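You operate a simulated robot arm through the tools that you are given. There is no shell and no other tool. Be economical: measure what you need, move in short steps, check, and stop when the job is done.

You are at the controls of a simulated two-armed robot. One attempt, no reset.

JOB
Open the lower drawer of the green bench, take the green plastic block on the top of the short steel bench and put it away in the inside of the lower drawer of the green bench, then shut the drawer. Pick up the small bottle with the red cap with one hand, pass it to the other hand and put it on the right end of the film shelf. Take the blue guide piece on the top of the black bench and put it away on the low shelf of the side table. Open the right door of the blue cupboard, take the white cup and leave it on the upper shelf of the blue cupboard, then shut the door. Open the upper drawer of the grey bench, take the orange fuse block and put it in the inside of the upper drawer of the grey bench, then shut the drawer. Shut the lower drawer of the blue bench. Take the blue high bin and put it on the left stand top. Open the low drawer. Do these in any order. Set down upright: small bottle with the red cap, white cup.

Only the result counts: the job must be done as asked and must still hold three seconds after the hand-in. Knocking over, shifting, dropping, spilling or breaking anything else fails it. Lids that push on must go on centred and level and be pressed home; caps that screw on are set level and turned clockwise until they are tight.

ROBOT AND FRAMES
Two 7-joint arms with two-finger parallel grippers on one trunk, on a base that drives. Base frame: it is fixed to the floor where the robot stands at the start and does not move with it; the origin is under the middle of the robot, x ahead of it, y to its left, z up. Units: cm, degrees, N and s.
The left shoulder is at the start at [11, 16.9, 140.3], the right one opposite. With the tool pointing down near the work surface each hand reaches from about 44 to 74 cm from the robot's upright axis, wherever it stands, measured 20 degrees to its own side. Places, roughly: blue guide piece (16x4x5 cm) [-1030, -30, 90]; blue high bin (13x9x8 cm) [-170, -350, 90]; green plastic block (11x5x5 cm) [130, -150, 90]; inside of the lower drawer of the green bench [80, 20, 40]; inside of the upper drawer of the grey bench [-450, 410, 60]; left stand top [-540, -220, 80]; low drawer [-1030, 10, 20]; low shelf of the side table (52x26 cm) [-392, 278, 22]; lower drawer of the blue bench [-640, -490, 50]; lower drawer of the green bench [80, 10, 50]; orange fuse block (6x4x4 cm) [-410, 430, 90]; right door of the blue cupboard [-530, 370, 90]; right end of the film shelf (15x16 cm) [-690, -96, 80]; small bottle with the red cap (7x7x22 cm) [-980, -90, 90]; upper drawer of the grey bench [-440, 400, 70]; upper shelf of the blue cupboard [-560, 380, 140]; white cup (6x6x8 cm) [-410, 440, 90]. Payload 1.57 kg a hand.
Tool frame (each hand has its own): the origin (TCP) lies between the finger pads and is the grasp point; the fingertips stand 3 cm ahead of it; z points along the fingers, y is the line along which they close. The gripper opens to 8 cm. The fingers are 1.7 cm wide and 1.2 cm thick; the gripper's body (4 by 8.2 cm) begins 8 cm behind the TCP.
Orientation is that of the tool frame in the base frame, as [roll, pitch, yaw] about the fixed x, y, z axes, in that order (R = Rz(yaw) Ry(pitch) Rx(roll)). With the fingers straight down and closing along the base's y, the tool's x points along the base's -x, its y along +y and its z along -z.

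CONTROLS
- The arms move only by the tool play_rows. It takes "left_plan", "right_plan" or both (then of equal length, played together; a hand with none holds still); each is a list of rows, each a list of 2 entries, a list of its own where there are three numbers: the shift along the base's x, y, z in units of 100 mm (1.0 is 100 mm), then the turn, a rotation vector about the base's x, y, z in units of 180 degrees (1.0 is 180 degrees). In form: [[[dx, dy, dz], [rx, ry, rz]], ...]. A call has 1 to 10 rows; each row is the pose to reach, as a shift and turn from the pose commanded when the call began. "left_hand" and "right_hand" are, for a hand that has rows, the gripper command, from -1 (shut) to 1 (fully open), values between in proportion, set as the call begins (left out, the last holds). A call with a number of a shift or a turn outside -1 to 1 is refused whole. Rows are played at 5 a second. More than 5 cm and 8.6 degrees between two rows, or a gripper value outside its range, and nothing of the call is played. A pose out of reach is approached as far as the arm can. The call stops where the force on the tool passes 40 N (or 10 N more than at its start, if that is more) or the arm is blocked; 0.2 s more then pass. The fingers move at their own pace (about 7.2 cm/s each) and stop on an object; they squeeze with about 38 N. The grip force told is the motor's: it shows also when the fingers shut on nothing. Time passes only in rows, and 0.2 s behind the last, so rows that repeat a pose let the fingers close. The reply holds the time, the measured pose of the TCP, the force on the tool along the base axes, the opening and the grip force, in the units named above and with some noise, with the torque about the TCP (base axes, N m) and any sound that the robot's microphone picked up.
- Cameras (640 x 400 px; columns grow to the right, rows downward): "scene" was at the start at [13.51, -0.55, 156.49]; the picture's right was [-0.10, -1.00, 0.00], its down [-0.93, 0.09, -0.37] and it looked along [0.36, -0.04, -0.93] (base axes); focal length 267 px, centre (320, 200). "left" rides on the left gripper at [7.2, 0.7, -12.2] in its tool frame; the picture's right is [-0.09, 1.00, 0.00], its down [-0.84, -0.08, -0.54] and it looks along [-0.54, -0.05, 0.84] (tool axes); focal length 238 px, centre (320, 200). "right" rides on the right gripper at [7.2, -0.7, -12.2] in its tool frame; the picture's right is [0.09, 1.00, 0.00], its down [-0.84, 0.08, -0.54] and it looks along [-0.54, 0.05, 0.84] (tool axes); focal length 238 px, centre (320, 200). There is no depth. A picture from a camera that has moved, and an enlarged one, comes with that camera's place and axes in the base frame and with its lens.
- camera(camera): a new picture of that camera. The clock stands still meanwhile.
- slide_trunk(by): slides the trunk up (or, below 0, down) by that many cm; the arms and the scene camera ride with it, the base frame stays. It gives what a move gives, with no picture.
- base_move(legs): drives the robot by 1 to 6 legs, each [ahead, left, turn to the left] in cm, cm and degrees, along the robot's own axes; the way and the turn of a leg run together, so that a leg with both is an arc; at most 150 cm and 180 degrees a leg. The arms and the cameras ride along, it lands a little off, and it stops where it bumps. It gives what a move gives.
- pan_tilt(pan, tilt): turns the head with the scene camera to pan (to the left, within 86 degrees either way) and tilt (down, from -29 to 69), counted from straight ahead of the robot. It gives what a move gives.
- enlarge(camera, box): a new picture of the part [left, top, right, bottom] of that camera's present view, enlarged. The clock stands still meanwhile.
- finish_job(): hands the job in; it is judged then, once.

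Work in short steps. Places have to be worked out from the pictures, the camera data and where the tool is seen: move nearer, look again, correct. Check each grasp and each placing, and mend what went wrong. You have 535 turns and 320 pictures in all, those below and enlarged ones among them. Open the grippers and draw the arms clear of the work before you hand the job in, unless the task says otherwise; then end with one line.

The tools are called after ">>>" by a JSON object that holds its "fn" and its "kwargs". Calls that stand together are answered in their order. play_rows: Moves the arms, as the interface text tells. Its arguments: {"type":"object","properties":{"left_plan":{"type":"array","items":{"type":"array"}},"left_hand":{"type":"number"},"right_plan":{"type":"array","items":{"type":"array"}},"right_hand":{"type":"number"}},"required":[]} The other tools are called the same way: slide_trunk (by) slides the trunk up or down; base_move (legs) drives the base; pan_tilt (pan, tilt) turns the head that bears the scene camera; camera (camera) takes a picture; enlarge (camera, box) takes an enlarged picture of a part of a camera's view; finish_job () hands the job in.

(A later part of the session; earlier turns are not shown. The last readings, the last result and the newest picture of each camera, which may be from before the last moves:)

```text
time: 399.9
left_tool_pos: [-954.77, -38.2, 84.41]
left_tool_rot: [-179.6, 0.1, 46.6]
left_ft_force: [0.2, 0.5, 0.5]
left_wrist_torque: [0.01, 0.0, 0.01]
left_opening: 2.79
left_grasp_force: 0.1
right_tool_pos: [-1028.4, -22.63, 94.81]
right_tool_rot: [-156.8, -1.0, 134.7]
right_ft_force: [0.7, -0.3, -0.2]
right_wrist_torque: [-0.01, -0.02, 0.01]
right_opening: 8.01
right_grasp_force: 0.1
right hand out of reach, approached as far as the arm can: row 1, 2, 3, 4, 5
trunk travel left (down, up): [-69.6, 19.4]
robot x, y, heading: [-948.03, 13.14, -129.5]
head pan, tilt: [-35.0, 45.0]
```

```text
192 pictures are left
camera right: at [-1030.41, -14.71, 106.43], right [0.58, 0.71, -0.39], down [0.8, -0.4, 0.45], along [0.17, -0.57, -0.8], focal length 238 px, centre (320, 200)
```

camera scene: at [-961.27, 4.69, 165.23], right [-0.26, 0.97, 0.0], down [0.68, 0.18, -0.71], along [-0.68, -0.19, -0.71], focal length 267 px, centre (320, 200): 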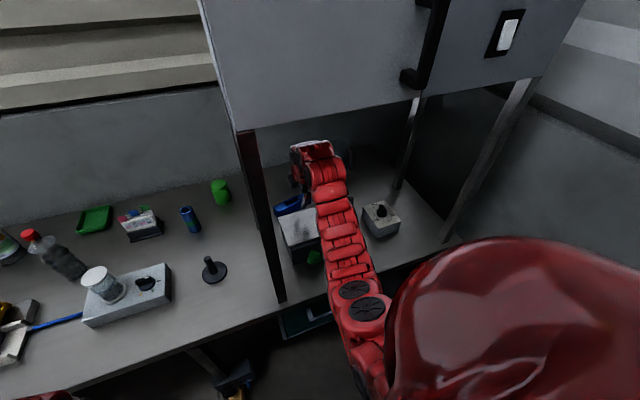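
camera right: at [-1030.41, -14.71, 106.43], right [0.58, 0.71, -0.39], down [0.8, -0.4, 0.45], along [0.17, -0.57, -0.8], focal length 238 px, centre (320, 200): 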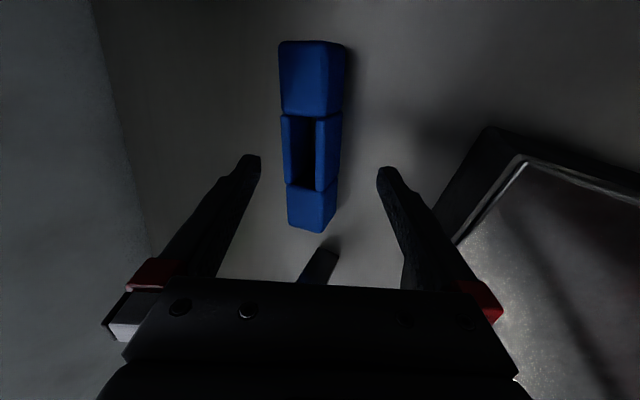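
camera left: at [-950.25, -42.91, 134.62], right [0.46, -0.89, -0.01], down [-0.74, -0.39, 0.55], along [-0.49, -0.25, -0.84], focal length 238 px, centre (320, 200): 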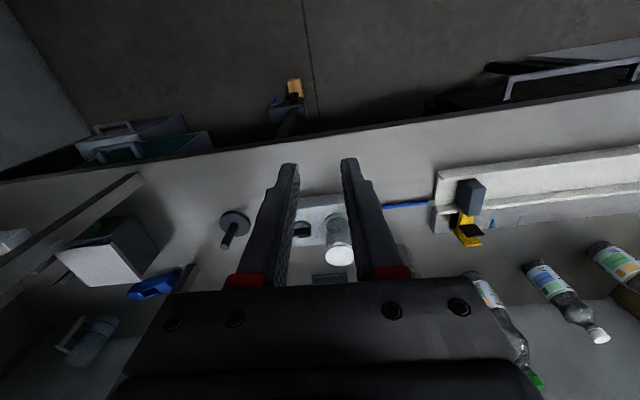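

The guide lies well between the fingers. I lower the trunk 1.6 cm and close.

>>> {"fn": "slide_trunk", "kwargs": {"by": -1.6}}

>>> {"fn": "play_rows", "kwargs": {"right_plan": [[[0, 0, 0], [0, 0, 0]], [[0, 0, 0], [0, 0, 0]], [[0, 0, 0], [0, 0, 0]], [[0, 0, 0], [0, 0, 0]], [[0, 0, 0], [0, 0, 0]]], "right_hand": -1}}

>>> {"fn": "camera", "kwargs": {"camera": "right"}}

```text
time: 400.5
left_tool_pos: [-954.85, -38.26, 82.85]
left_tool_rot: [-179.6, 0.1, 46.5]
left_ft_force: [0.2, -0.3, -0.4]
left_wrist_torque: [0.0, -0.04, 0.01]
left_opening: 2.81
left_grasp_force: 0.0
right_tool_pos: [-1028.5, -22.66, 93.25]
right_tool_rot: [-157.0, -0.9, 134.7]
right_ft_force: [-0.3, -0.6, -0.1]
right_wrist_torque: [0.02, -0.02, -0.01]
right_opening: 8.01
right_grasp_force: 0.0
trunk travel left (down, up): [-68.0, 21.0]
robot x, y, heading: [-948.28, 12.92, -129.7]
head pan, tilt: [-35.0, 45.0]
```

```text
time: 401.7
left_tool_pos: [-954.85, -38.19, 82.93]
left_tool_rot: [-179.7, 0.1, 46.6]
left_ft_force: [-0.4, 0.0, -0.2]
left_wrist_torque: [0.01, 0.02, 0.0]
left_opening: 2.8
left_grasp_force: 0.0
right_tool_pos: [-1028.41, -22.68, 93.23]
right_tool_rot: [-157.0, -1.1, 134.7]
right_ft_force: [0.1, -0.5, 0.1]
right_wrist_torque: [-0.01, 0.0, 0.01]
right_opening: 0.0
right_grasp_force: 21.6
trunk travel left (down, up): [-68.0, 21.0]
robot x, y, heading: [-948.09, 12.76, -129.8]
head pan, tilt: [-35.0, 45.0]
```

```text
191 pictures are left
camera right: at [-1030.43, -14.72, 104.8], right [0.58, 0.71, -0.39], down [0.8, -0.4, 0.45], along [0.17, -0.57, -0.8], focal length 238 px, centre (320, 200)
```

right: 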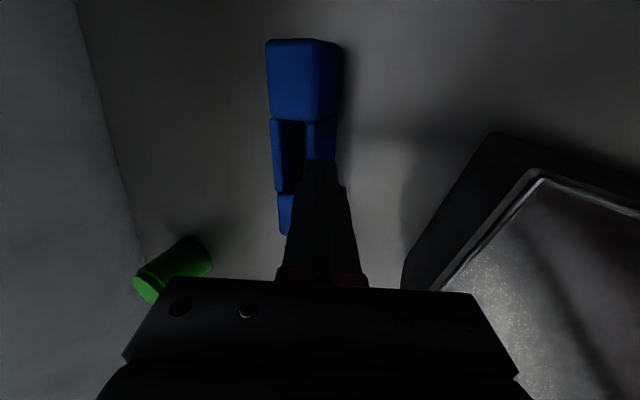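

The fingers closed above the piece: the bench is lower than I assumed (guide top ≈90). I reopen, drive 3 cm forward and lower 2.5 cm.

>>> {"fn": "play_rows", "kwargs": {"right_plan": [[[0, 0, 0.05], [0, 0, 0]], [[0, 0, 0.05], [0, 0, 0]], [[0, 0, 0.05], [0, 0, 0]], [[0, 0, 0.05], [0, 0, 0]]], "right_hand": 1}}

>>> {"fn": "base_move", "kwargs": {"legs": [[3, -0.7, 0]]}}

>>> {"fn": "camera", "kwargs": {"camera": "right"}}

```text
time: 402.7
left_tool_pos: [-954.93, -38.24, 82.79]
left_tool_rot: [-179.7, 0.1, 46.7]
left_ft_force: [0.6, 0.0, -0.2]
left_wrist_torque: [0.0, 0.02, 0.02]
left_opening: 2.78
left_grasp_force: 0.0
right_tool_pos: [-1028.52, -22.65, 93.74]
right_tool_rot: [-156.9, -1.0, 134.6]
right_ft_force: [0.7, 0.4, 0.7]
right_wrist_torque: [-0.01, -0.03, 0.0]
right_opening: 8.02
right_grasp_force: 0.1
trunk travel left (down, up): [-68.0, 21.0]
robot x, y, heading: [-948.15, 12.75, -130.0]
head pan, tilt: [-35.0, 45.0]
```

```text
time: 403.6
left_tool_pos: [-957.36, -39.99, 82.82]
left_tool_rot: [-179.6, 0.2, 46.7]
left_ft_force: [-0.2, -1.0, -0.4]
left_wrist_torque: [0.0, 0.02, 0.01]
left_opening: 2.81
left_grasp_force: 0.0
right_tool_pos: [-1030.91, -24.44, 93.9]
right_tool_rot: [-156.9, -1.0, 134.7]
right_ft_force: [-0.1, -0.3, -0.2]
right_wrist_torque: [0.0, -0.01, 0.0]
right_opening: 8.0
right_grasp_force: 0.0
trunk travel left (down, up): [-68.0, 21.0]
robot x, y, heading: [-950.71, 11.19, -129.9]
head pan, tilt: [-35.0, 45.0]
```

```text
190 pictures are left
camera right: at [-1032.74, -16.53, 105.44], right [0.58, 0.71, -0.39], down [0.8, -0.4, 0.45], along [0.17, -0.57, -0.8], focal length 238 px, centre (320, 200)
```

right: 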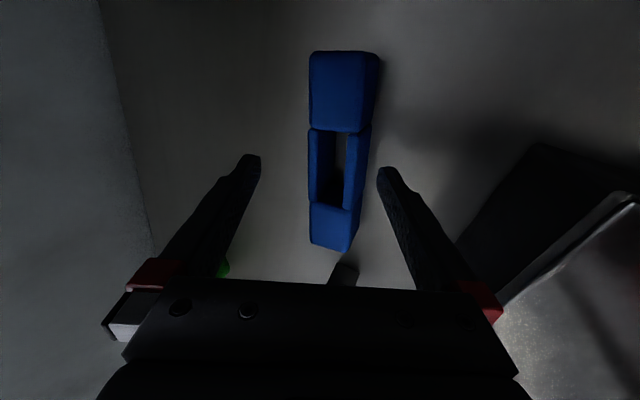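

The piece is now centred between the fingers. I lower the trunk 3.2 cm and close.

>>> {"fn": "slide_trunk", "kwargs": {"by": -3.2}}

>>> {"fn": "play_rows", "kwargs": {"right_plan": [[[0, 0, 0], [0, 0, 0]], [[0, 0, 0], [0, 0, 0]], [[0, 0, 0], [0, 0, 0]], [[0, 0, 0], [0, 0, 0]], [[0, 0, 0], [0, 0, 0]]], "right_hand": -1}}

>>> {"fn": "camera", "kwargs": {"camera": "right"}}

```text
time: 404.3
left_tool_pos: [-957.27, -40.04, 79.61]
left_tool_rot: [-179.7, 0.2, 46.6]
left_ft_force: [0.6, 0.9, 0.1]
left_wrist_torque: [-0.03, 0.03, 0.05]
left_opening: 2.79
left_grasp_force: 0.0
right_tool_pos: [-1030.88, -24.6, 90.63]
right_tool_rot: [-157.0, -0.9, 134.7]
right_ft_force: [-0.2, 0.1, -0.2]
right_wrist_torque: [0.02, 0.0, 0.0]
right_opening: 7.99
right_grasp_force: 0.1
trunk travel left (down, up): [-64.8, 24.2]
robot x, y, heading: [-950.51, 11.29, -129.9]
head pan, tilt: [-35.0, 45.0]
```

```text
time: 405.5
left_tool_pos: [-957.25, -40.03, 79.64]
left_tool_rot: [-179.5, 0.2, 46.6]
left_ft_force: [-0.5, -0.8, 0.4]
left_wrist_torque: [0.0, -0.02, -0.02]
left_opening: 2.8
left_grasp_force: 0.1
right_tool_pos: [-1030.81, -24.45, 90.81]
right_tool_rot: [-156.8, -1.0, 134.5]
right_ft_force: [-3.9, 1.0, 11.7]
right_wrist_torque: [0.32, 0.3, 0.13]
right_opening: 4.46
right_grasp_force: 38.1
trunk travel left (down, up): [-64.8, 24.2]
robot x, y, heading: [-950.71, 11.36, -129.7]
head pan, tilt: [-35.0, 45.0]
```

```text
189 pictures are left
camera right: at [-1032.8, -16.51, 102.33], right [0.58, 0.71, -0.39], down [0.8, -0.4, 0.45], along [0.17, -0.57, -0.8], focal length 238 px, centre (320, 200)
```

right: 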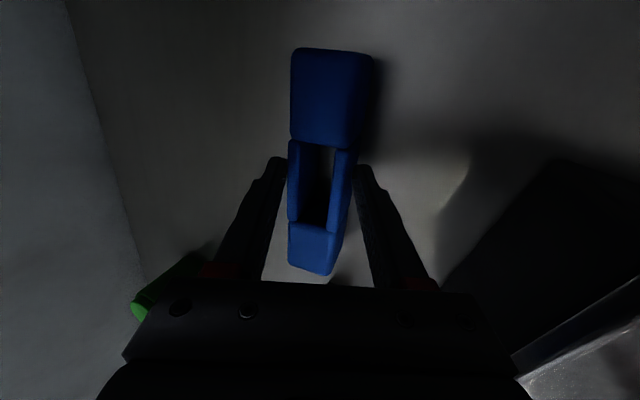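

Gripped (4.46 cm). I lift 18 cm by the trunk and back the base straight out.

>>> {"fn": "slide_trunk", "kwargs": {"by": 18}}

>>> {"fn": "camera", "kwargs": {"camera": "right"}}

>>> {"fn": "base_move", "kwargs": {"legs": [[-36, 8.5, 0]]}}

>>> {"fn": "camera", "kwargs": {"camera": "right"}}

```text
time: 407.5
left_tool_pos: [-957.2, -40.09, 97.66]
left_tool_rot: [-179.5, 0.0, 46.7]
left_ft_force: [-0.5, -0.6, 1.0]
left_wrist_torque: [0.0, 0.02, -0.01]
left_opening: 2.79
left_grasp_force: 0.0
right_tool_pos: [-1030.78, -24.5, 108.48]
right_tool_rot: [-157.0, -1.1, 134.7]
right_ft_force: [0.3, -0.8, -1.8]
right_wrist_torque: [-0.01, -0.03, 0.02]
right_opening: 3.99
right_grasp_force: 37.9
trunk travel left (down, up): [-82.8, 6.2]
robot x, y, heading: [-950.58, 11.39, -130.1]
head pan, tilt: [-35.0, 45.0]
```

```text
188 pictures are left
camera right: at [-1032.87, -16.61, 120.08], right [0.58, 0.71, -0.39], down [0.79, -0.4, 0.45], along [0.17, -0.57, -0.8], focal length 238 px, centre (320, 200)
```

right: 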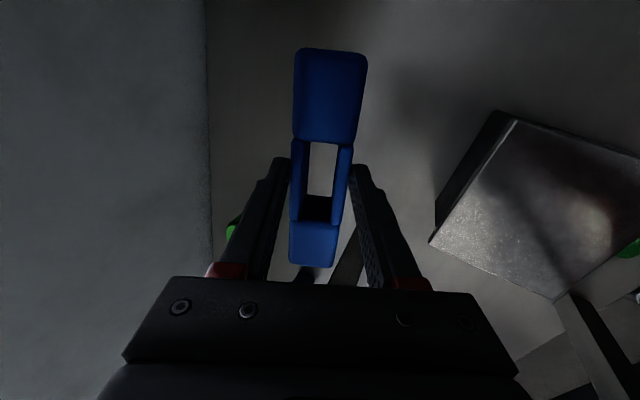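

```text
time: 409.9
left_tool_pos: [-927.78, -18.08, 97.61]
left_tool_rot: [-179.6, 0.1, 47.1]
left_ft_force: [-0.2, -1.0, -0.5]
left_wrist_torque: [-0.03, 0.01, -0.03]
left_opening: 2.77
left_grasp_force: 0.1
right_tool_pos: [-1001.51, -3.13, 108.55]
right_tool_rot: [-157.0, -1.0, 135.1]
right_ft_force: [-0.7, 0.4, -1.4]
right_wrist_torque: [0.01, 0.0, -0.01]
right_opening: 4.0
right_grasp_force: 38.3
trunk travel left (down, up): [-82.8, 6.2]
robot x, y, heading: [-921.32, 33.34, -129.7]
head pan, tilt: [-35.0, 45.0]
```

```text
187 pictures are left
camera right: at [-1003.47, 4.85, 120.1], right [0.58, 0.72, -0.39], down [0.8, -0.4, 0.45], along [0.17, -0.57, -0.8], focal length 238 px, centre (320, 200)
```

right: 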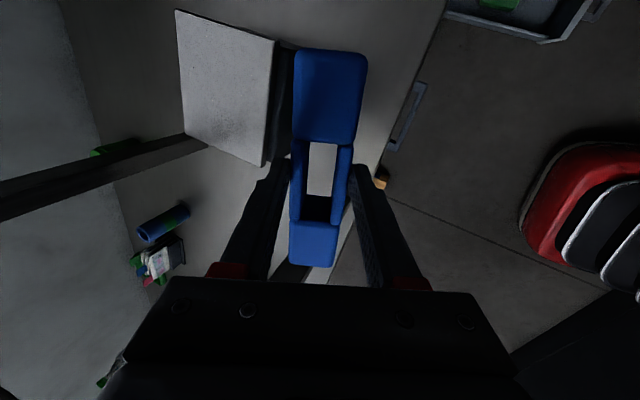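

The guide is out and securely held. Next is the bottle, to be taken with the left hand. I first draw the right hand with the guide back near the body, levelling it.

>>> {"fn": "play_rows", "kwargs": {"right_plan": [[[0.28, 0.13, -0.1], [0.022, -0.03, 0]], [[0.56, 0.26, -0.2], [0.045, -0.06, 0]], [[0.84, 0.38, -0.3], [0.075, -0.1, 0]]]}}

>>> {"fn": "play_rows", "kwargs": {"right_plan": [[[0.28, 0.13, -0.1], [0, 0, 0]], [[0.56, 0.26, -0.2], [0, 0, 0]], [[0.84, 0.38, -0.3], [0, 0, 0]]]}}

>>> {"fn": "play_rows", "kwargs": {"right_plan": [[[0.28, 0.13, -0.1], [0, 0, 0]], [[0.56, 0.26, -0.2], [0, 0, 0]], [[0.84, 0.38, -0.3], [0, 0, 0]]]}}

>>> {"fn": "play_rows", "kwargs": {"right_plan": [[[0.28, 0.13, 0], [0, 0, 0]], [[0.56, 0.26, 0], [0, 0, 0]], [[0.84, 0.38, 0], [0, 0, 0]]]}}

>>> {"fn": "camera", "kwargs": {"camera": "scene"}}

```text
refused: row 3 steps farther than a row can; nothing moved
```

```text
time: 410.7
left_tool_pos: [-927.61, -17.98, 97.65]
left_tool_rot: [-179.7, 0.1, 47.0]
left_ft_force: [-0.3, 0.6, -0.2]
left_wrist_torque: [-0.01, 0.01, 0.03]
left_opening: 2.81
left_grasp_force: 0.0
right_tool_pos: [-992.88, 0.72, 105.45]
right_tool_rot: [-156.9, -1.0, 135.1]
right_ft_force: [-0.4, 1.0, -1.2]
right_wrist_torque: [0.03, 0.0, -0.01]
right_opening: 3.93
right_grasp_force: 38.1
trunk travel left (down, up): [-82.8, 6.2]
robot x, y, heading: [-921.42, 33.21, -129.5]
head pan, tilt: [-35.0, 45.0]
```

```text
time: 411.5
left_tool_pos: [-927.54, -18.02, 97.67]
left_tool_rot: [-179.7, 0.0, 47.0]
left_ft_force: [-0.3, 0.1, -0.1]
left_wrist_torque: [0.03, 0.01, -0.03]
left_opening: 2.77
left_grasp_force: 0.0
right_tool_pos: [-984.45, 4.67, 102.77]
right_tool_rot: [-156.9, -1.0, 135.1]
right_ft_force: [0.2, 0.7, -2.5]
right_wrist_torque: [0.01, -0.02, 0.02]
right_opening: 3.96
right_grasp_force: 37.8
trunk travel left (down, up): [-82.8, 6.2]
robot x, y, heading: [-921.63, 33.58, -129.4]
head pan, tilt: [-35.0, 45.0]
```

```text
time: 412.3
left_tool_pos: [-927.53, -18.12, 97.67]
left_tool_rot: [-179.5, 0.1, 47.0]
left_ft_force: [0.3, -0.2, 0.0]
left_wrist_torque: [-0.01, 0.02, -0.02]
left_opening: 2.83
left_grasp_force: 0.0
right_tool_pos: [-975.99, 8.44, 102.74]
right_tool_rot: [-157.1, -0.9, 135.1]
right_ft_force: [0.3, -0.2, -2.3]
right_wrist_torque: [-0.01, -0.01, 0.01]
right_opening: 3.95
right_grasp_force: 38.1
trunk travel left (down, up): [-82.8, 6.2]
robot x, y, heading: [-921.63, 33.06, -129.2]
head pan, tilt: [-35.0, 45.0]
```

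```text
186 pictures are left
camera scene: at [-934.51, 24.78, 170.42], right [-0.27, 0.96, 0.0], down [0.68, 0.19, -0.71], along [-0.68, -0.19, -0.71], focal length 267 px, centre (320, 200)
```

scene: 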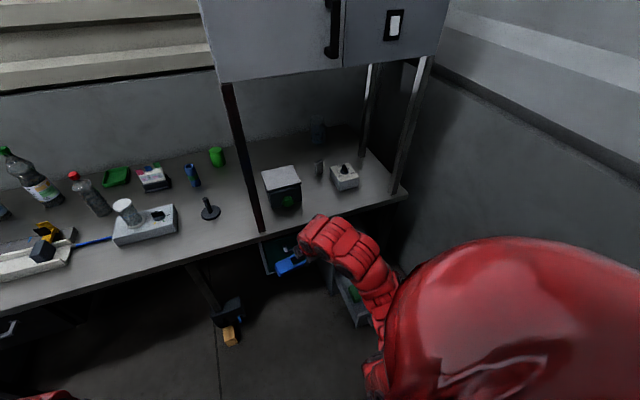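

The hand came in three steps without the levelling. I add the levelling now with 7 cm more retraction.

>>> {"fn": "play_rows", "kwargs": {"right_plan": [[[0.12, 0.15, -0.1], [0.019, -0.025, 0]], [[0.24, 0.3, -0.2], [0.038, -0.05, 0]], [[0.36, 0.45, -0.3], [0.057, -0.075, 0]], [[0.48, 0.58, -0.4], [0.076, -0.1, 0]]]}}

>>> {"fn": "base_move", "kwargs": {"legs": [[0, 62, 0], [0, 0, -22]]}}

>>> {"fn": "pan_tilt", "kwargs": {"pan": 20, "tilt": 42}}

>>> {"fn": "camera", "kwargs": {"camera": "scene"}}

```text
time: 413.3
left_tool_pos: [-927.69, -18.08, 97.53]
left_tool_rot: [-179.6, 0.1, 47.0]
left_ft_force: [-1.4, 0.6, 0.0]
left_wrist_torque: [-0.01, 0.01, -0.01]
left_opening: 2.79
left_grasp_force: 0.1
right_tool_pos: [-971.32, 14.19, 98.52]
right_tool_rot: [-179.4, 2.2, 134.8]
right_ft_force: [0.2, 0.2, -3.1]
right_wrist_torque: [-0.02, 0.03, -0.01]
right_opening: 3.95
right_grasp_force: 38.1
trunk travel left (down, up): [-82.8, 6.2]
robot x, y, heading: [-921.9, 33.65, -129.4]
head pan, tilt: [-35.0, 45.0]
```

```text
time: 415.1
left_tool_pos: [-915.93, -32.71, 97.47]
left_tool_rot: [-179.5, 0.1, 48.5]
left_ft_force: [0.8, -0.4, 0.5]
left_wrist_torque: [0.02, 0.0, -0.02]
left_opening: 2.78
left_grasp_force: 0.0
right_tool_pos: [-960.55, -1.79, 98.52]
right_tool_rot: [-179.6, 2.0, 136.4]
right_ft_force: [0.5, 0.2, -2.0]
right_wrist_torque: [0.01, 0.04, 0.0]
right_opening: 3.95
right_grasp_force: 37.5
trunk travel left (down, up): [-82.8, 6.2]
robot x, y, heading: [-911.3, 18.66, -127.5]
head pan, tilt: [-35.0, 45.0]
stopped in leg 1: the robot was blocked; the commanded pose is now the measured one
```

```text
time: 416.4
left_tool_pos: [-916.13, -32.67, 97.68]
left_tool_rot: [-179.4, 0.0, 48.5]
left_ft_force: [-0.1, 0.5, 0.1]
left_wrist_torque: [0.01, -0.02, -0.01]
left_opening: 2.81
left_grasp_force: 0.1
right_tool_pos: [-960.7, -1.66, 98.53]
right_tool_rot: [-179.5, 2.0, 136.4]
right_ft_force: [0.0, -0.1, -2.8]
right_wrist_torque: [0.0, 0.02, -0.03]
right_opening: 3.93
right_grasp_force: 38.0
trunk travel left (down, up): [-82.8, 6.2]
robot x, y, heading: [-911.22, 18.67, -127.7]
head pan, tilt: [20.0, 42.0]
```

```text
185 pictures are left
camera scene: at [-918.91, 4.26, 170.84], right [-0.95, 0.31, 0.0], down [0.2, 0.64, -0.74], along [-0.23, -0.71, -0.67], focal length 267 px, centre (320, 200)
```

scene: 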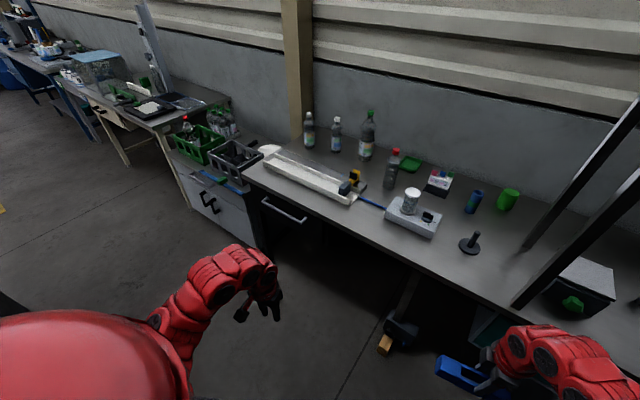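

Moving left at this heading also moved me back into the machine. I turn to −143° first, step forward 4 and then go left.

>>> {"fn": "base_move", "kwargs": {"legs": [[5, 0, 0], [0, 0, -15.5], [4, 26, 0]]}}

>>> {"fn": "pan_tilt", "kwargs": {"pan": 5, "tilt": 45}}

>>> {"fn": "camera", "kwargs": {"camera": "scene"}}

```text
time: 419.7
left_tool_pos: [-920.7, -56.59, 97.59]
left_tool_rot: [-179.6, 0.1, 32.8]
left_ft_force: [-0.1, -0.5, 0.4]
left_wrist_torque: [0.02, -0.01, 0.0]
left_opening: 2.79
left_grasp_force: 0.1
right_tool_pos: [-955.16, -14.69, 98.4]
right_tool_rot: [-179.5, 2.1, 120.5]
right_ft_force: [-0.8, 0.8, -2.2]
right_wrist_torque: [0.05, 0.01, -0.03]
right_opening: 3.97
right_grasp_force: 38.1
trunk travel left (down, up): [-82.8, 6.2]
robot x, y, heading: [-902.2, -8.67, -143.7]
head pan, tilt: [20.0, 42.0]
```

```text
time: 420.5
left_tool_pos: [-920.84, -56.73, 97.55]
left_tool_rot: [-179.5, 0.0, 32.6]
left_ft_force: [-0.5, 0.9, 0.2]
left_wrist_torque: [0.0, -0.01, -0.01]
left_opening: 2.8
left_grasp_force: 0.0
right_tool_pos: [-955.07, -14.66, 98.49]
right_tool_rot: [-179.6, 2.1, 120.5]
right_ft_force: [-0.1, -0.8, -2.0]
right_wrist_torque: [0.02, -0.02, 0.0]
right_opening: 3.95
right_grasp_force: 38.1
trunk travel left (down, up): [-82.8, 6.2]
robot x, y, heading: [-901.71, -8.63, -143.6]
head pan, tilt: [5.0, 45.0]
```

```text
184 pictures are left
camera scene: at [-914.78, -18.81, 170.42], right [-0.66, 0.75, 0.0], down [0.53, 0.47, -0.71], along [-0.53, -0.47, -0.71], focal length 267 px, centre (320, 200)
```

scene: 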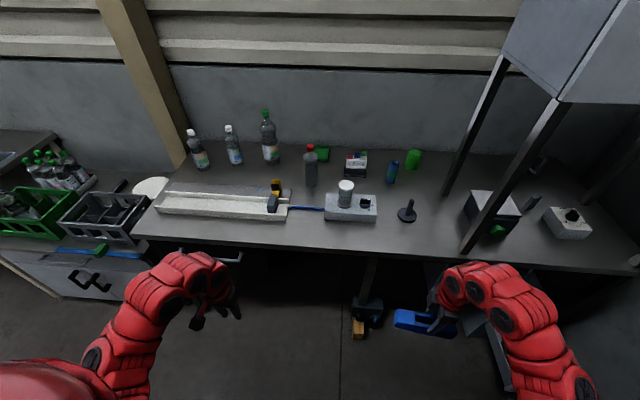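

Clear view: bottle at (s,q)≈(836.4,524). I turn the base 18° right (keeping the guide away from the bench), open the left hand, and orient it along the bench normal, pitched 45° forward.

>>> {"fn": "base_move", "kwargs": {"legs": [[0, 0, -18]]}}

>>> {"fn": "play_rows", "kwargs": {"left_plan": [[[0, 0, 0.1], [0, 0, 0.04]], [[0, 0, 0.2], [0, 0, 0.08]], [[0, 0, 0.3], [0, 0, 0.122]]], "left_hand": 1}}

>>> {"fn": "play_rows", "kwargs": {"left_plan": [[[-0.1, -0.07, 0.1], [-0.025, 0.033, 0]], [[-0.2, -0.14, 0.2], [-0.05, 0.067, 0]], [[-0.3, -0.21, 0.3], [-0.075, 0.1, 0]], [[-0.4, -0.28, 0.4], [-0.1, 0.133, 0]], [[-0.5, -0.36, 0.5], [-0.125, 0.167, 0]], [[-0.6, -0.44, 0.6], [-0.15, 0.2, 0]]]}}

>>> {"fn": "camera", "kwargs": {"camera": "left"}}

```text
time: 421.9
left_tool_pos: [-934.72, -48.59, 97.52]
left_tool_rot: [-179.6, 0.1, 14.6]
left_ft_force: [0.2, 0.8, 0.4]
left_wrist_torque: [-0.01, 0.01, -0.05]
left_opening: 2.81
left_grasp_force: 0.1
right_tool_pos: [-954.34, 1.93, 98.44]
right_tool_rot: [-179.6, 2.1, 102.4]
right_ft_force: [0.1, 0.4, -2.6]
right_wrist_torque: [0.02, 0.0, -0.02]
right_opening: 3.95
right_grasp_force: 38.2
trunk travel left (down, up): [-82.8, 6.2]
robot x, y, heading: [-902.13, -8.5, -161.6]
head pan, tilt: [5.0, 45.0]
```

```text
time: 422.7
left_tool_pos: [-934.69, -48.56, 100.56]
left_tool_rot: [-179.6, 0.1, 36.6]
left_ft_force: [-0.9, 0.8, 0.4]
left_wrist_torque: [-0.03, -0.03, -0.01]
left_opening: 7.99
left_grasp_force: 0.0
right_tool_pos: [-954.34, 2.03, 98.44]
right_tool_rot: [-179.5, 2.2, 102.5]
right_ft_force: [0.1, 0.0, -1.5]
right_wrist_torque: [0.04, 0.02, 0.0]
right_opening: 3.95
right_grasp_force: 37.9
trunk travel left (down, up): [-82.8, 6.2]
robot x, y, heading: [-901.78, -8.45, -161.8]
head pan, tilt: [5.0, 45.0]
```

```text
time: 424.1
left_tool_pos: [-943.16, -56.5, 109.8]
left_tool_rot: [-179.8, 33.8, 36.5]
left_ft_force: [0.5, -0.4, 0.2]
left_wrist_torque: [-0.01, 0.01, -0.01]
left_opening: 7.99
left_grasp_force: 0.0
left hand out of reach, approached as far as the arm can: row 3, 4, 5, 6
right_tool_pos: [-954.35, 1.93, 98.45]
right_tool_rot: [-179.4, 2.1, 102.5]
right_ft_force: [-0.1, -0.4, -2.3]
right_wrist_torque: [0.05, -0.02, 0.02]
right_opening: 3.94
right_grasp_force: 38.0
trunk travel left (down, up): [-82.8, 6.2]
robot x, y, heading: [-902.27, -8.62, -161.5]
head pan, tilt: [5.0, 45.0]
```

```text
183 pictures are left
camera left: at [-932.53, -49.58, 115.8], right [0.53, -0.85, 0.05], down [-0.36, -0.17, 0.92], along [-0.77, -0.5, -0.4], focal length 238 px, centre (320, 200)
```

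left: 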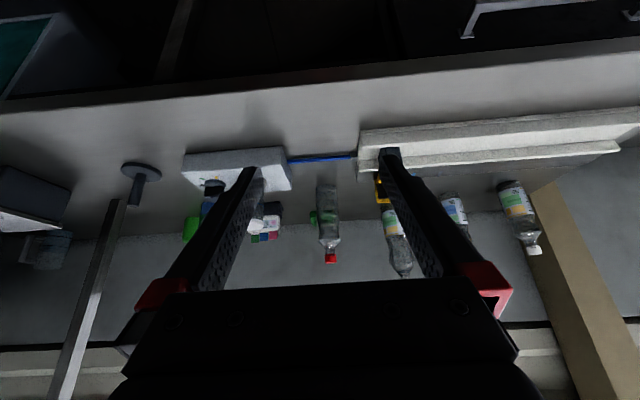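

The bottle is centred in the left view (q≈524). I drive the base toward the bench and finish the pitch.

>>> {"fn": "base_move", "kwargs": {"legs": [[22, 6, 0]]}}

>>> {"fn": "play_rows", "kwargs": {"left_plan": [[[-0.2, -0.15, -0.05], [-0.015, 0.02, 0]], [[-0.4, -0.3, -0.1], [-0.03, 0.04, 0]], [[-0.6, -0.45, -0.15], [-0.04, 0.053, 0]]]}}

>>> {"fn": "camera", "kwargs": {"camera": "left"}}

>>> {"fn": "camera", "kwargs": {"camera": "scene"}}

```text
time: 425.8
left_tool_pos: [-961.55, -69.15, 109.78]
left_tool_rot: [-179.8, 33.8, 36.7]
left_ft_force: [0.3, -0.3, -0.3]
left_wrist_torque: [0.02, 0.02, 0.01]
left_opening: 7.98
left_grasp_force: 0.0
right_tool_pos: [-972.96, -10.58, 98.53]
right_tool_rot: [-179.4, 2.1, 102.5]
right_ft_force: [0.0, -0.5, -1.3]
right_wrist_torque: [0.03, 0.02, -0.05]
right_opening: 3.93
right_grasp_force: 38.1
trunk travel left (down, up): [-82.8, 6.2]
robot x, y, heading: [-920.87, -21.13, -161.4]
head pan, tilt: [5.0, 45.0]
```

```text
time: 426.6
left_tool_pos: [-967.44, -73.74, 108.11]
left_tool_rot: [-179.8, 45.8, 36.6]
left_ft_force: [0.2, 0.2, -0.7]
left_wrist_torque: [-0.03, 0.0, 0.0]
left_opening: 8.01
left_grasp_force: 0.1
right_tool_pos: [-973.11, -10.67, 98.44]
right_tool_rot: [-179.5, 2.1, 102.5]
right_ft_force: [0.7, 1.0, -2.0]
right_wrist_torque: [0.01, 0.03, 0.0]
right_opening: 3.95
right_grasp_force: 38.3
trunk travel left (down, up): [-82.8, 6.2]
robot x, y, heading: [-920.98, -21.15, -161.3]
head pan, tilt: [5.0, 45.0]
```

```text
182 pictures are left
camera left: at [-956.14, -66.09, 111.45], right [0.54, -0.84, 0.06], down [-0.2, -0.05, 0.98], along [-0.82, -0.54, -0.2], focal length 238 px, centre (320, 200)
```

left: 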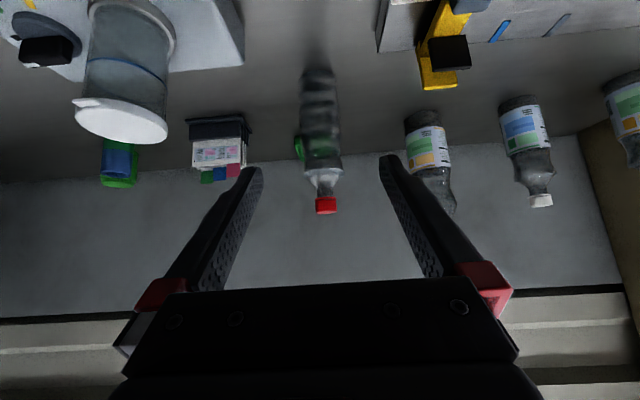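

```text
181 pictures are left
camera scene: at [-936.06, -26.93, 170.4], right [-0.4, 0.92, 0.0], down [0.65, 0.28, -0.71], along [-0.65, -0.28, -0.71], focal length 267 px, centre (320, 200)
```

scene: 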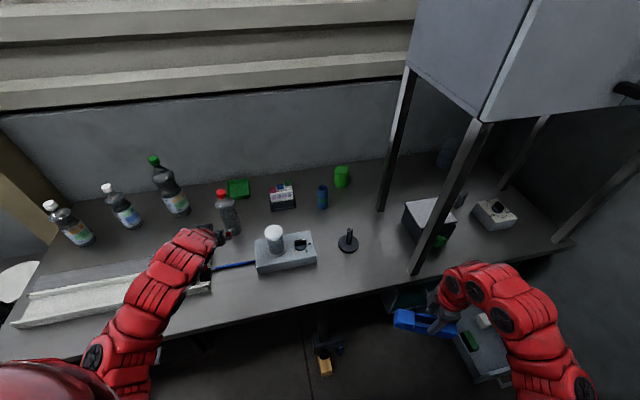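

The bottle is centred between the fingers, 18 cm ahead and 14 below. I move halfway along the approach and check.

>>> {"fn": "play_rows", "kwargs": {"left_plan": [[[-0.25, -0.19, -0.23], [0, 0, 0]], [[-0.5, -0.37, -0.46], [0, 0, 0]], [[-0.75, -0.56, -0.7], [0, 0, 0]]]}}

>>> {"fn": "camera", "kwargs": {"camera": "left"}}

```text
time: 427.4
left_tool_pos: [-974.95, -79.16, 101.25]
left_tool_rot: [-179.9, 45.7, 36.6]
left_ft_force: [0.1, 0.2, -0.9]
left_wrist_torque: [0.01, 0.0, 0.02]
left_opening: 8.04
left_grasp_force: 0.0
right_tool_pos: [-973.07, -10.49, 98.37]
right_tool_rot: [-179.5, 2.0, 102.6]
right_ft_force: [0.4, 0.2, -2.3]
right_wrist_torque: [0.02, -0.02, 0.01]
right_opening: 3.92
right_grasp_force: 38.0
trunk travel left (down, up): [-82.8, 6.2]
robot x, y, heading: [-920.67, -21.25, -161.5]
head pan, tilt: [5.0, 45.0]
```

```text
180 pictures are left
camera left: at [-963.64, -71.58, 104.47], right [0.54, -0.84, 0.07], down [-0.2, -0.06, 0.98], along [-0.82, -0.54, -0.2], focal length 238 px, centre (320, 200)
```

left: 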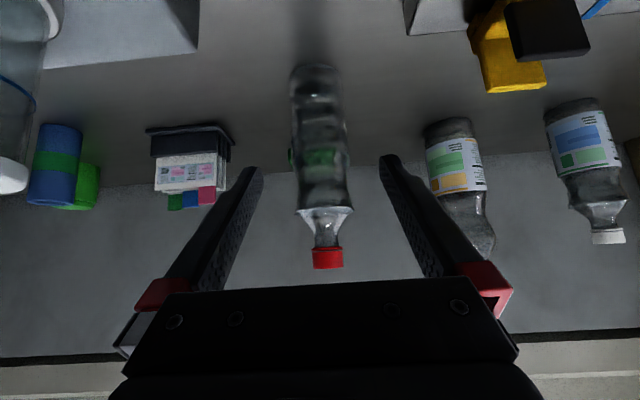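

Still centred. I continue to the grasp point.

>>> {"fn": "play_rows", "kwargs": {"left_plan": [[[-0.25, -0.19, -0.24], [0, 0, 0]], [[-0.5, -0.37, -0.48], [0, 0, 0]], [[-0.75, -0.56, -0.7], [0, 0, 0]]]}}

>>> {"fn": "camera", "kwargs": {"camera": "left"}}

```text
time: 428.2
left_tool_pos: [-982.65, -84.81, 94.01]
left_tool_rot: [-179.9, 45.7, 36.5]
left_ft_force: [0.5, 0.1, -0.8]
left_wrist_torque: [0.03, -0.01, -0.02]
left_opening: 8.03
left_grasp_force: 0.0
right_tool_pos: [-973.17, -10.59, 98.34]
right_tool_rot: [-179.5, 2.1, 102.7]
right_ft_force: [-0.1, -0.3, -2.2]
right_wrist_torque: [0.01, 0.01, 0.0]
right_opening: 3.94
right_grasp_force: 38.2
trunk travel left (down, up): [-82.8, 6.2]
robot x, y, heading: [-920.87, -20.93, -161.4]
head pan, tilt: [5.0, 45.0]
```

```text
179 pictures are left
camera left: at [-971.33, -77.12, 97.37], right [0.54, -0.84, 0.06], down [-0.2, -0.06, 0.98], along [-0.82, -0.54, -0.2], focal length 238 px, centre (320, 200)
```

left: 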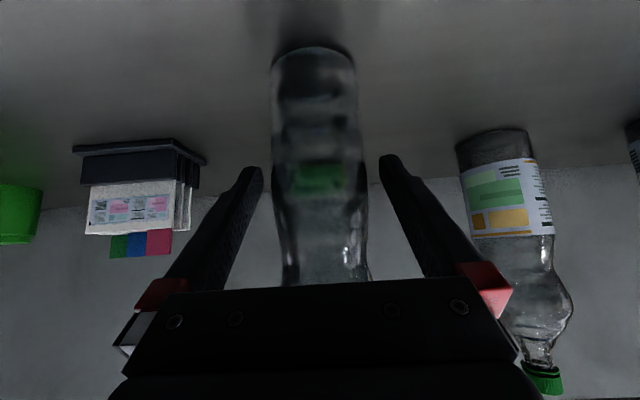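

The bottle stands exactly at the grasp point. I close the left hand.

>>> {"fn": "play_rows", "kwargs": {"left_plan": [[[0, 0, 0], [0, 0, 0]], [[0, 0, 0], [0, 0, 0]], [[0, 0, 0], [0, 0, 0]], [[0, 0, 0], [0, 0, 0]], [[0, 0, 0], [0, 0, 0]]], "left_hand": -1}}

>>> {"fn": "play_rows", "kwargs": {"left_plan": [[[0, 0, 0.2], [0, 0, 0]], [[0, 0, 0.5], [0, 0, 0]], [[0, 0, 0.8], [0, 0, 0]]]}}

>>> {"fn": "camera", "kwargs": {"camera": "left"}}

>>> {"fn": "camera", "kwargs": {"camera": "scene"}}

```text
time: 429.4
left_tool_pos: [-982.61, -84.86, 94.05]
left_tool_rot: [-179.8, 45.8, 36.6]
left_ft_force: [-0.3, 0.3, 1.3]
left_wrist_torque: [0.04, -0.11, -0.02]
left_opening: 6.38
left_grasp_force: 38.1
right_tool_pos: [-973.08, -10.61, 98.53]
right_tool_rot: [-179.5, 2.1, 102.5]
right_ft_force: [0.1, 0.3, -2.4]
right_wrist_torque: [-0.01, -0.01, 0.01]
right_opening: 3.95
right_grasp_force: 37.6
trunk travel left (down, up): [-82.8, 6.2]
robot x, y, heading: [-920.84, -20.67, -161.6]
head pan, tilt: [5.0, 45.0]
```

```text
time: 430.2
left_tool_pos: [-982.62, -84.9, 102.19]
left_tool_rot: [-180.0, 45.7, 36.7]
left_ft_force: [-0.3, -0.1, -4.8]
left_wrist_torque: [0.04, -0.11, 0.04]
left_opening: 6.33
left_grasp_force: 37.4
right_tool_pos: [-973.08, -10.66, 98.45]
right_tool_rot: [-179.5, 2.1, 102.7]
right_ft_force: [0.2, 0.3, -2.3]
right_wrist_torque: [0.03, -0.03, -0.01]
right_opening: 3.94
right_grasp_force: 38.3
trunk travel left (down, up): [-82.8, 6.2]
robot x, y, heading: [-920.53, -21.23, -161.6]
head pan, tilt: [5.0, 45.0]
```

```text
178 pictures are left
camera left: at [-971.29, -77.33, 105.46], right [0.54, -0.84, 0.06], down [-0.2, -0.06, 0.98], along [-0.82, -0.54, -0.2], focal length 238 px, centre (320, 200)
```

left: 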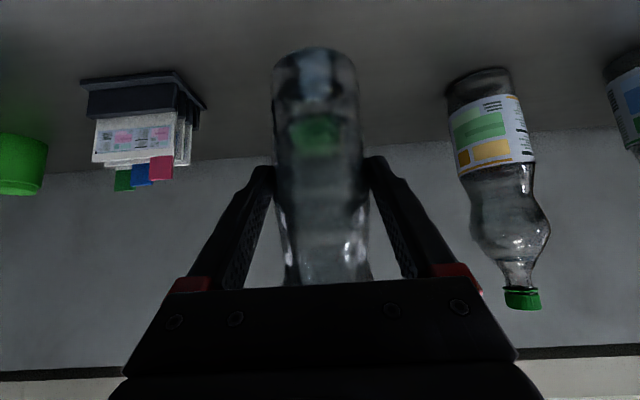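

```text
177 pictures are left
camera scene: at [-936.02, -26.94, 170.41], right [-0.4, 0.92, 0.0], down [0.65, 0.28, -0.71], along [-0.65, -0.28, -0.71], focal length 267 px, centre (320, 200)
```

scene: 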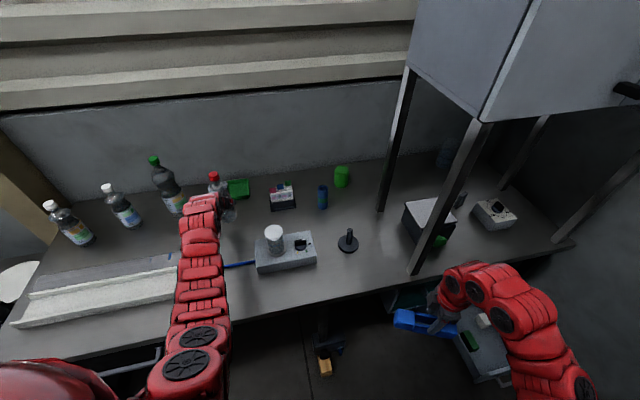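

The bottle is firmly held (6.3 cm). I raise it higher over the items and back the base out.

>>> {"fn": "slide_trunk", "kwargs": {"by": 6}}

>>> {"fn": "play_rows", "kwargs": {"left_plan": [[[0.08, 0.06, 0.15], [0, 0, 0]], [[0.24, 0.18, 0.3], [0, 0, 0]], [[0.4, 0.3, 0.4], [0, 0, 0]]]}}

>>> {"fn": "base_move", "kwargs": {"legs": [[-14, -4, 0]]}}

>>> {"fn": "camera", "kwargs": {"camera": "scene"}}

```text
time: 431.2
left_tool_pos: [-982.68, -84.9, 108.08]
left_tool_rot: [-179.8, 45.7, 36.6]
left_ft_force: [0.0, 0.1, -5.7]
left_wrist_torque: [0.12, -0.09, -0.04]
left_opening: 6.34
left_grasp_force: 38.3
right_tool_pos: [-973.22, -10.66, 104.56]
right_tool_rot: [-179.5, 2.1, 102.6]
right_ft_force: [-0.6, -0.7, -2.1]
right_wrist_torque: [0.03, 0.0, 0.03]
right_opening: 3.95
right_grasp_force: 38.0
trunk travel left (down, up): [-88.8, 0.2]
robot x, y, heading: [-920.81, -21.37, -161.3]
head pan, tilt: [5.0, 45.0]
```

```text
time: 432.0
left_tool_pos: [-978.64, -81.86, 112.1]
left_tool_rot: [-179.8, 45.7, 36.6]
left_ft_force: [0.3, 0.0, -4.9]
left_wrist_torque: [0.05, -0.09, -0.01]
left_opening: 6.33
left_grasp_force: 38.4
right_tool_pos: [-973.07, -10.59, 104.44]
right_tool_rot: [-179.5, 2.0, 102.6]
right_ft_force: [0.2, -0.3, -2.3]
right_wrist_torque: [-0.02, 0.01, -0.02]
right_opening: 3.95
right_grasp_force: 37.7
trunk travel left (down, up): [-88.8, 0.2]
robot x, y, heading: [-921.11, -21.01, -161.4]
head pan, tilt: [5.0, 45.0]
```

```text
time: 433.4
left_tool_pos: [-966.67, -73.78, 111.93]
left_tool_rot: [-179.8, 45.7, 36.6]
left_ft_force: [0.0, 0.1, -6.1]
left_wrist_torque: [0.08, -0.1, -0.02]
left_opening: 6.37
left_grasp_force: 37.6
right_tool_pos: [-961.0, -2.44, 104.38]
right_tool_rot: [-179.6, 2.0, 102.6]
right_ft_force: [0.3, 0.3, -1.9]
right_wrist_torque: [0.06, -0.04, -0.02]
right_opening: 3.96
right_grasp_force: 37.7
trunk travel left (down, up): [-88.8, 0.2]
robot x, y, heading: [-908.87, -12.41, -161.7]
head pan, tilt: [5.0, 45.0]
```

```text
176 pictures are left
camera scene: at [-924.09, -18.81, 176.37], right [-0.4, 0.92, 0.0], down [0.65, 0.28, -0.71], along [-0.65, -0.28, -0.71], focal length 267 px, centre (320, 200)
```

scene: 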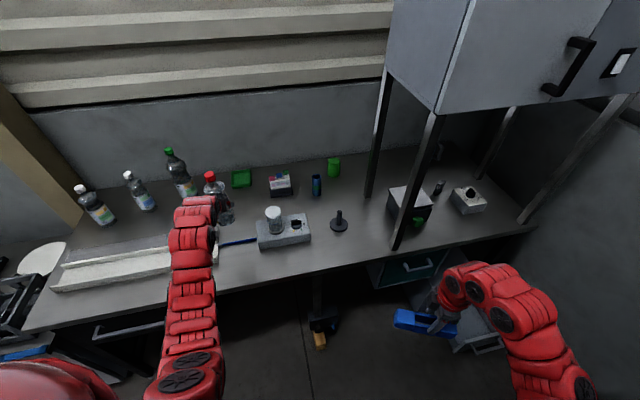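

Bottle base is at z≈103, above all the bench items. I retract the left arm 18 cm toward the robot.

>>> {"fn": "play_rows", "kwargs": {"left_plan": [[[0.27, 0.2, 0], [0, 0, 0]], [[0.54, 0.4, 0], [0, 0, 0]], [[0.8, 0.6, 0], [0, 0, 0]]]}}

>>> {"fn": "play_rows", "kwargs": {"left_plan": [[[0.2, 0.2, -0.1], [0, 0, 0]], [[0.4, 0.4, -0.2], [0, 0, 0]], [[0.6, 0.6, -0.3], [0, 0, 0]]]}}

>>> {"fn": "base_move", "kwargs": {"legs": [[0, 0, 54], [0, 0, 54]]}}

>>> {"fn": "pan_tilt", "kwargs": {"pan": 0, "tilt": 30}}

>>> {"fn": "camera", "kwargs": {"camera": "scene"}}

```text
time: 434.2
left_tool_pos: [-958.17, -67.27, 112.1]
left_tool_rot: [-179.8, 45.8, 36.6]
left_ft_force: [0.3, 1.5, -5.1]
left_wrist_torque: [0.07, -0.06, -0.01]
left_opening: 6.32
left_grasp_force: 37.8
right_tool_pos: [-960.68, -2.29, 104.5]
right_tool_rot: [-179.3, 2.1, 102.6]
right_ft_force: [-0.1, 0.3, -3.5]
right_wrist_torque: [0.0, 0.0, -0.02]
right_opening: 3.95
right_grasp_force: 38.0
trunk travel left (down, up): [-88.8, 0.2]
robot x, y, heading: [-908.7, -12.92, -161.7]
head pan, tilt: [5.0, 45.0]
```

```text
time: 435.0
left_tool_pos: [-952.25, -61.27, 109.05]
left_tool_rot: [-179.8, 45.7, 36.5]
left_ft_force: [0.2, 0.0, -4.8]
left_wrist_torque: [0.05, -0.09, -0.05]
left_opening: 6.34
left_grasp_force: 38.6
right_tool_pos: [-960.75, -2.22, 104.43]
right_tool_rot: [-179.4, 2.1, 102.6]
right_ft_force: [0.3, 0.5, -1.4]
right_wrist_torque: [0.0, 0.01, 0.03]
right_opening: 3.95
right_grasp_force: 38.1
trunk travel left (down, up): [-88.8, 0.2]
robot x, y, heading: [-908.26, -12.58, -161.2]
head pan, tilt: [5.0, 45.0]
```

```text
time: 440.2
left_tool_pos: [-848.55, -39.14, 108.98]
left_tool_rot: [-179.8, 45.6, 144.8]
left_ft_force: [1.0, 0.3, -5.7]
left_wrist_torque: [0.09, 0.1, 0.01]
left_opening: 6.32
left_grasp_force: 37.7
right_tool_pos: [-902.11, -65.74, 104.4]
right_tool_rot: [-179.5, 2.1, -149.2]
right_ft_force: [-0.2, 0.6, -2.0]
right_wrist_torque: [-0.02, 0.05, -0.01]
right_opening: 3.94
right_grasp_force: 37.9
trunk travel left (down, up): [-88.8, 0.2]
robot x, y, heading: [-908.45, -12.62, -53.4]
head pan, tilt: [5.0, 45.0]
```

```text
time: 441.0
left_tool_pos: [-848.69, -39.05, 108.99]
left_tool_rot: [-179.8, 45.7, 144.9]
left_ft_force: [0.9, -0.3, -5.5]
left_wrist_torque: [0.07, 0.12, -0.04]
left_opening: 6.34
left_grasp_force: 37.7
right_tool_pos: [-902.11, -65.55, 104.45]
right_tool_rot: [-179.5, 2.1, -149.1]
right_ft_force: [0.6, -1.3, -1.9]
right_wrist_torque: [-0.01, 0.0, 0.02]
right_opening: 3.94
right_grasp_force: 38.3
trunk travel left (down, up): [-88.8, 0.2]
robot x, y, heading: [-908.61, -12.98, -53.3]
head pan, tilt: [0.0, 30.0]
```

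```text
175 pictures are left
camera scene: at [-898.35, -26.5, 178.66], right [-0.8, -0.6, 0.0], down [-0.3, 0.4, -0.87], along [0.52, -0.69, -0.5], focal length 267 px, centre (320, 200)
```

scene: 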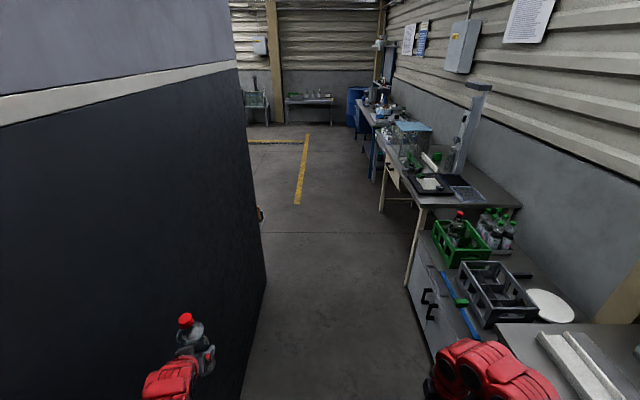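

The corridor exit is ahead. I drive out 280 cm, keeping a bit to the right away from the machine.

>>> {"fn": "base_move", "kwargs": {"legs": [[60, -10, 0], [110, 0, 0], [110, 0, 0]]}}

>>> {"fn": "camera", "kwargs": {"camera": "left"}}

```text
time: 454.7
left_tool_pos: [-691.08, -267.18, 109.04]
left_tool_rot: [-179.7, 45.7, 145.1]
left_ft_force: [0.1, -0.5, -4.9]
left_wrist_torque: [0.05, 0.07, -0.01]
left_opening: 6.33
left_grasp_force: 38.2
right_tool_pos: [-744.46, -294.12, 104.38]
right_tool_rot: [-179.5, 2.1, -148.9]
right_ft_force: [0.2, 0.2, -2.0]
right_wrist_torque: [-0.02, 0.01, -0.01]
right_opening: 3.93
right_grasp_force: 37.9
trunk travel left (down, up): [-88.8, 0.2]
robot x, y, heading: [-751.11, -241.17, -53.1]
head pan, tilt: [0.0, 30.0]
```

```text
174 pictures are left
camera left: at [-702.13, -258.81, 112.26], right [0.62, 0.78, 0.06], down [0.12, -0.17, 0.98], along [0.77, -0.6, -0.2], focal length 238 px, centre (320, 200)
```

left: 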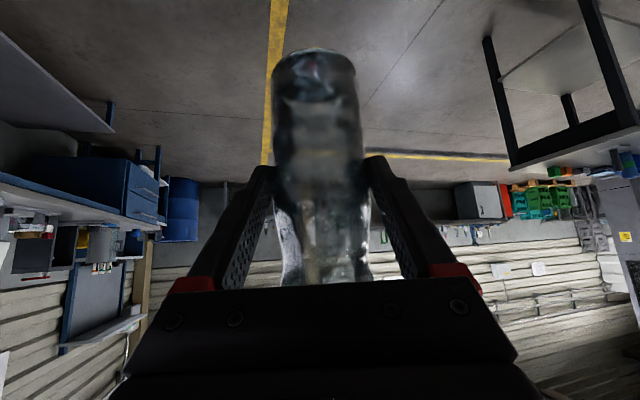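

I'm out of the aisle. I'll park the guide piece temporarily on the free left end of the steel stand, so the right hand is free for the bottle hand-over. I turn to heading 37° and go there.

>>> {"fn": "base_move", "kwargs": {"legs": [[0, 0, 90], [40, -95, 0], [30, 0, 0]]}}

>>> {"fn": "pan_tilt", "kwargs": {"pan": -15, "tilt": 40}}

>>> {"fn": "camera", "kwargs": {"camera": "scene"}}

```text
time: 465.7
left_tool_pos: [-610.85, -213.18, 109.04]
left_tool_rot: [-179.8, 45.7, -123.7]
left_ft_force: [-0.9, 0.6, -5.8]
left_wrist_torque: [-0.11, 0.06, -0.01]
left_opening: 6.36
left_grasp_force: 37.6
right_tool_pos: [-582.92, -265.94, 104.53]
right_tool_rot: [-179.4, 2.1, -57.7]
right_ft_force: [-0.1, 0.6, -2.3]
right_wrist_torque: [-0.02, -0.04, -0.02]
right_opening: 3.94
right_grasp_force: 37.5
trunk travel left (down, up): [-88.8, 0.2]
robot x, y, heading: [-635.53, -273.59, 38.1]
head pan, tilt: [0.0, 30.0]
```

```text
time: 466.5
left_tool_pos: [-610.82, -213.19, 108.93]
left_tool_rot: [-179.7, 45.7, -123.7]
left_ft_force: [-0.6, 0.0, -5.9]
left_wrist_torque: [-0.12, 0.07, 0.02]
left_opening: 6.34
left_grasp_force: 37.2
right_tool_pos: [-582.84, -265.87, 104.39]
right_tool_rot: [-179.5, 2.1, -57.8]
right_ft_force: [-0.4, -0.1, -2.2]
right_wrist_torque: [-0.03, 0.02, 0.0]
right_opening: 3.94
right_grasp_force: 38.4
trunk travel left (down, up): [-88.8, 0.2]
robot x, y, heading: [-635.83, -273.52, 38.3]
head pan, tilt: [-15.0, 40.0]
```

```text
173 pictures are left
camera scene: at [-621.46, -265.25, 177.13], right [0.39, -0.92, 0.0], down [-0.59, -0.25, -0.77], along [0.7, 0.3, -0.64], focal length 267 px, centre (320, 200)
```

scene: 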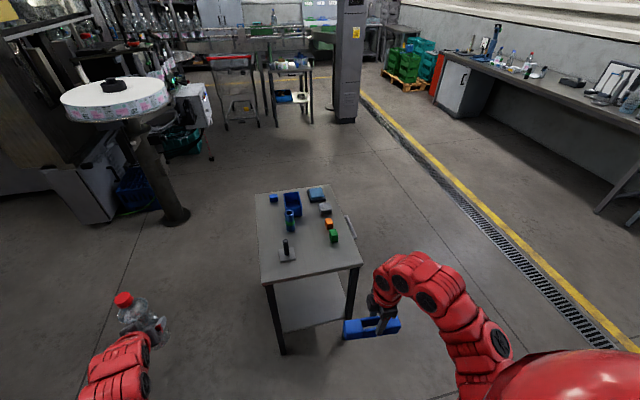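

The stand's near end has free space; target for the guide is (-550.6,-238.3). I drive 42 ahead, 2 left, then lower the trunk 16.

>>> {"fn": "base_move", "kwargs": {"legs": [[42, 2, 0]]}}

>>> {"fn": "slide_trunk", "kwargs": {"by": -15}}

>>> {"fn": "camera", "kwargs": {"camera": "scene"}}

>>> {"fn": "camera", "kwargs": {"camera": "right"}}

```text
time: 469.1
left_tool_pos: [-578.65, -186.1, 109.02]
left_tool_rot: [-179.8, 45.7, -124.2]
left_ft_force: [0.2, -0.7, -4.8]
left_wrist_torque: [-0.09, 0.07, 0.01]
left_opening: 6.35
left_grasp_force: 37.7
right_tool_pos: [-551.08, -238.91, 104.52]
right_tool_rot: [-179.4, 2.1, -58.1]
right_ft_force: [-0.3, 0.0, -1.6]
right_wrist_torque: [-0.04, 0.01, -0.01]
right_opening: 3.93
right_grasp_force: 37.8
trunk travel left (down, up): [-88.8, 0.2]
robot x, y, heading: [-603.99, -246.26, 37.8]
head pan, tilt: [-15.0, 40.0]
```

```text
time: 470.8
left_tool_pos: [-578.64, -186.01, 93.94]
left_tool_rot: [-179.9, 45.6, -124.1]
left_ft_force: [-0.2, -0.5, -5.0]
left_wrist_torque: [-0.06, 0.07, 0.0]
left_opening: 6.32
left_grasp_force: 37.9
right_tool_pos: [-551.07, -239.01, 89.53]
right_tool_rot: [-179.4, 2.1, -58.1]
right_ft_force: [0.4, -0.5, -1.8]
right_wrist_torque: [-0.01, -0.02, -0.02]
right_opening: 3.92
right_grasp_force: 37.5
trunk travel left (down, up): [-73.8, 15.2]
robot x, y, heading: [-603.83, -246.34, 37.8]
head pan, tilt: [-15.0, 40.0]
```

```text
172 pictures are left
camera scene: at [-589.7, -238.09, 162.14], right [0.39, -0.92, 0.0], down [-0.59, -0.25, -0.77], along [0.71, 0.3, -0.64], focal length 267 px, centre (320, 200)
```

scene: 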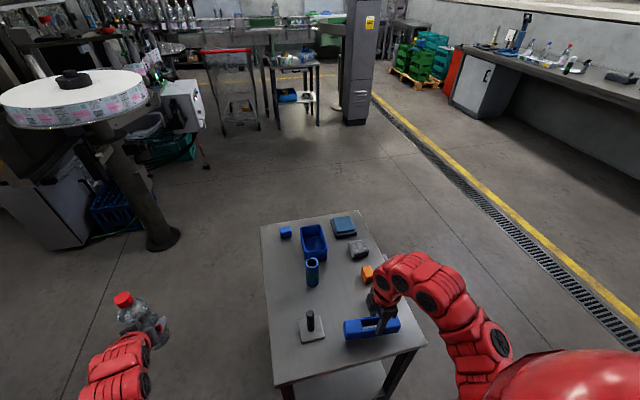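

```text
171 pictures are left
camera right: at [-546.55, -245.11, 101.32], right [-0.8, -0.6, -0.01], down [-0.5, 0.65, 0.57], along [-0.34, 0.46, -0.82], focal length 238 px, centre (320, 200)
```

right: 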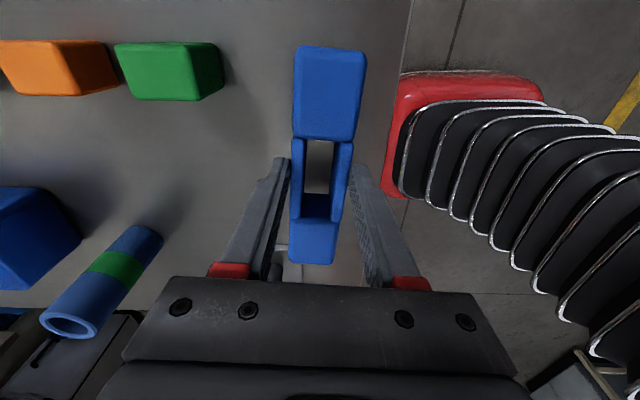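

Guide is clear over the free area. I lower it with the force guard.

>>> {"fn": "play_rows", "kwargs": {"right_plan": [[[0, 0, -0.2], [0, 0, 0]], [[0, 0, -0.4], [0, 0, 0]], [[0, 0, -0.5], [0, 0, 0]], [[0, 0, -0.56], [0, 0, 0]], [[0, 0, -0.62], [0, 0, 0]], [[0, 0, -0.68], [0, 0, 0]], [[0, 0, -0.74], [0, 0, 0]], [[0, 0, -0.8], [0, 0, 0]], [[0, 0, -0.86], [0, 0, 0]], [[0, 0, -0.92], [0, 0, 0]]]}}

```text
time: 471.8
left_tool_pos: [-578.84, -186.12, 93.98]
left_tool_rot: [-179.7, 45.7, -124.0]
left_ft_force: [0.5, -0.9, -4.8]
left_wrist_torque: [-0.08, 0.03, -0.02]
left_opening: 6.36
left_grasp_force: 38.0
right_tool_pos: [-551.19, -238.94, 84.15]
right_tool_rot: [-179.4, 2.1, -58.1]
right_ft_force: [-5.4, -4.2, 22.5]
right_wrist_torque: [-0.5, 0.58, -0.03]
right_opening: 3.95
right_grasp_force: 37.8
trunk travel left (down, up): [-73.8, 15.2]
robot x, y, heading: [-603.59, -246.52, 38.0]
head pan, tilt: [-15.0, 40.0]
stopped in row 4 (right hand): the force on the tool passed its limit at 52 N (the readings are from after the stop); the commanded pose is now the measured one
```

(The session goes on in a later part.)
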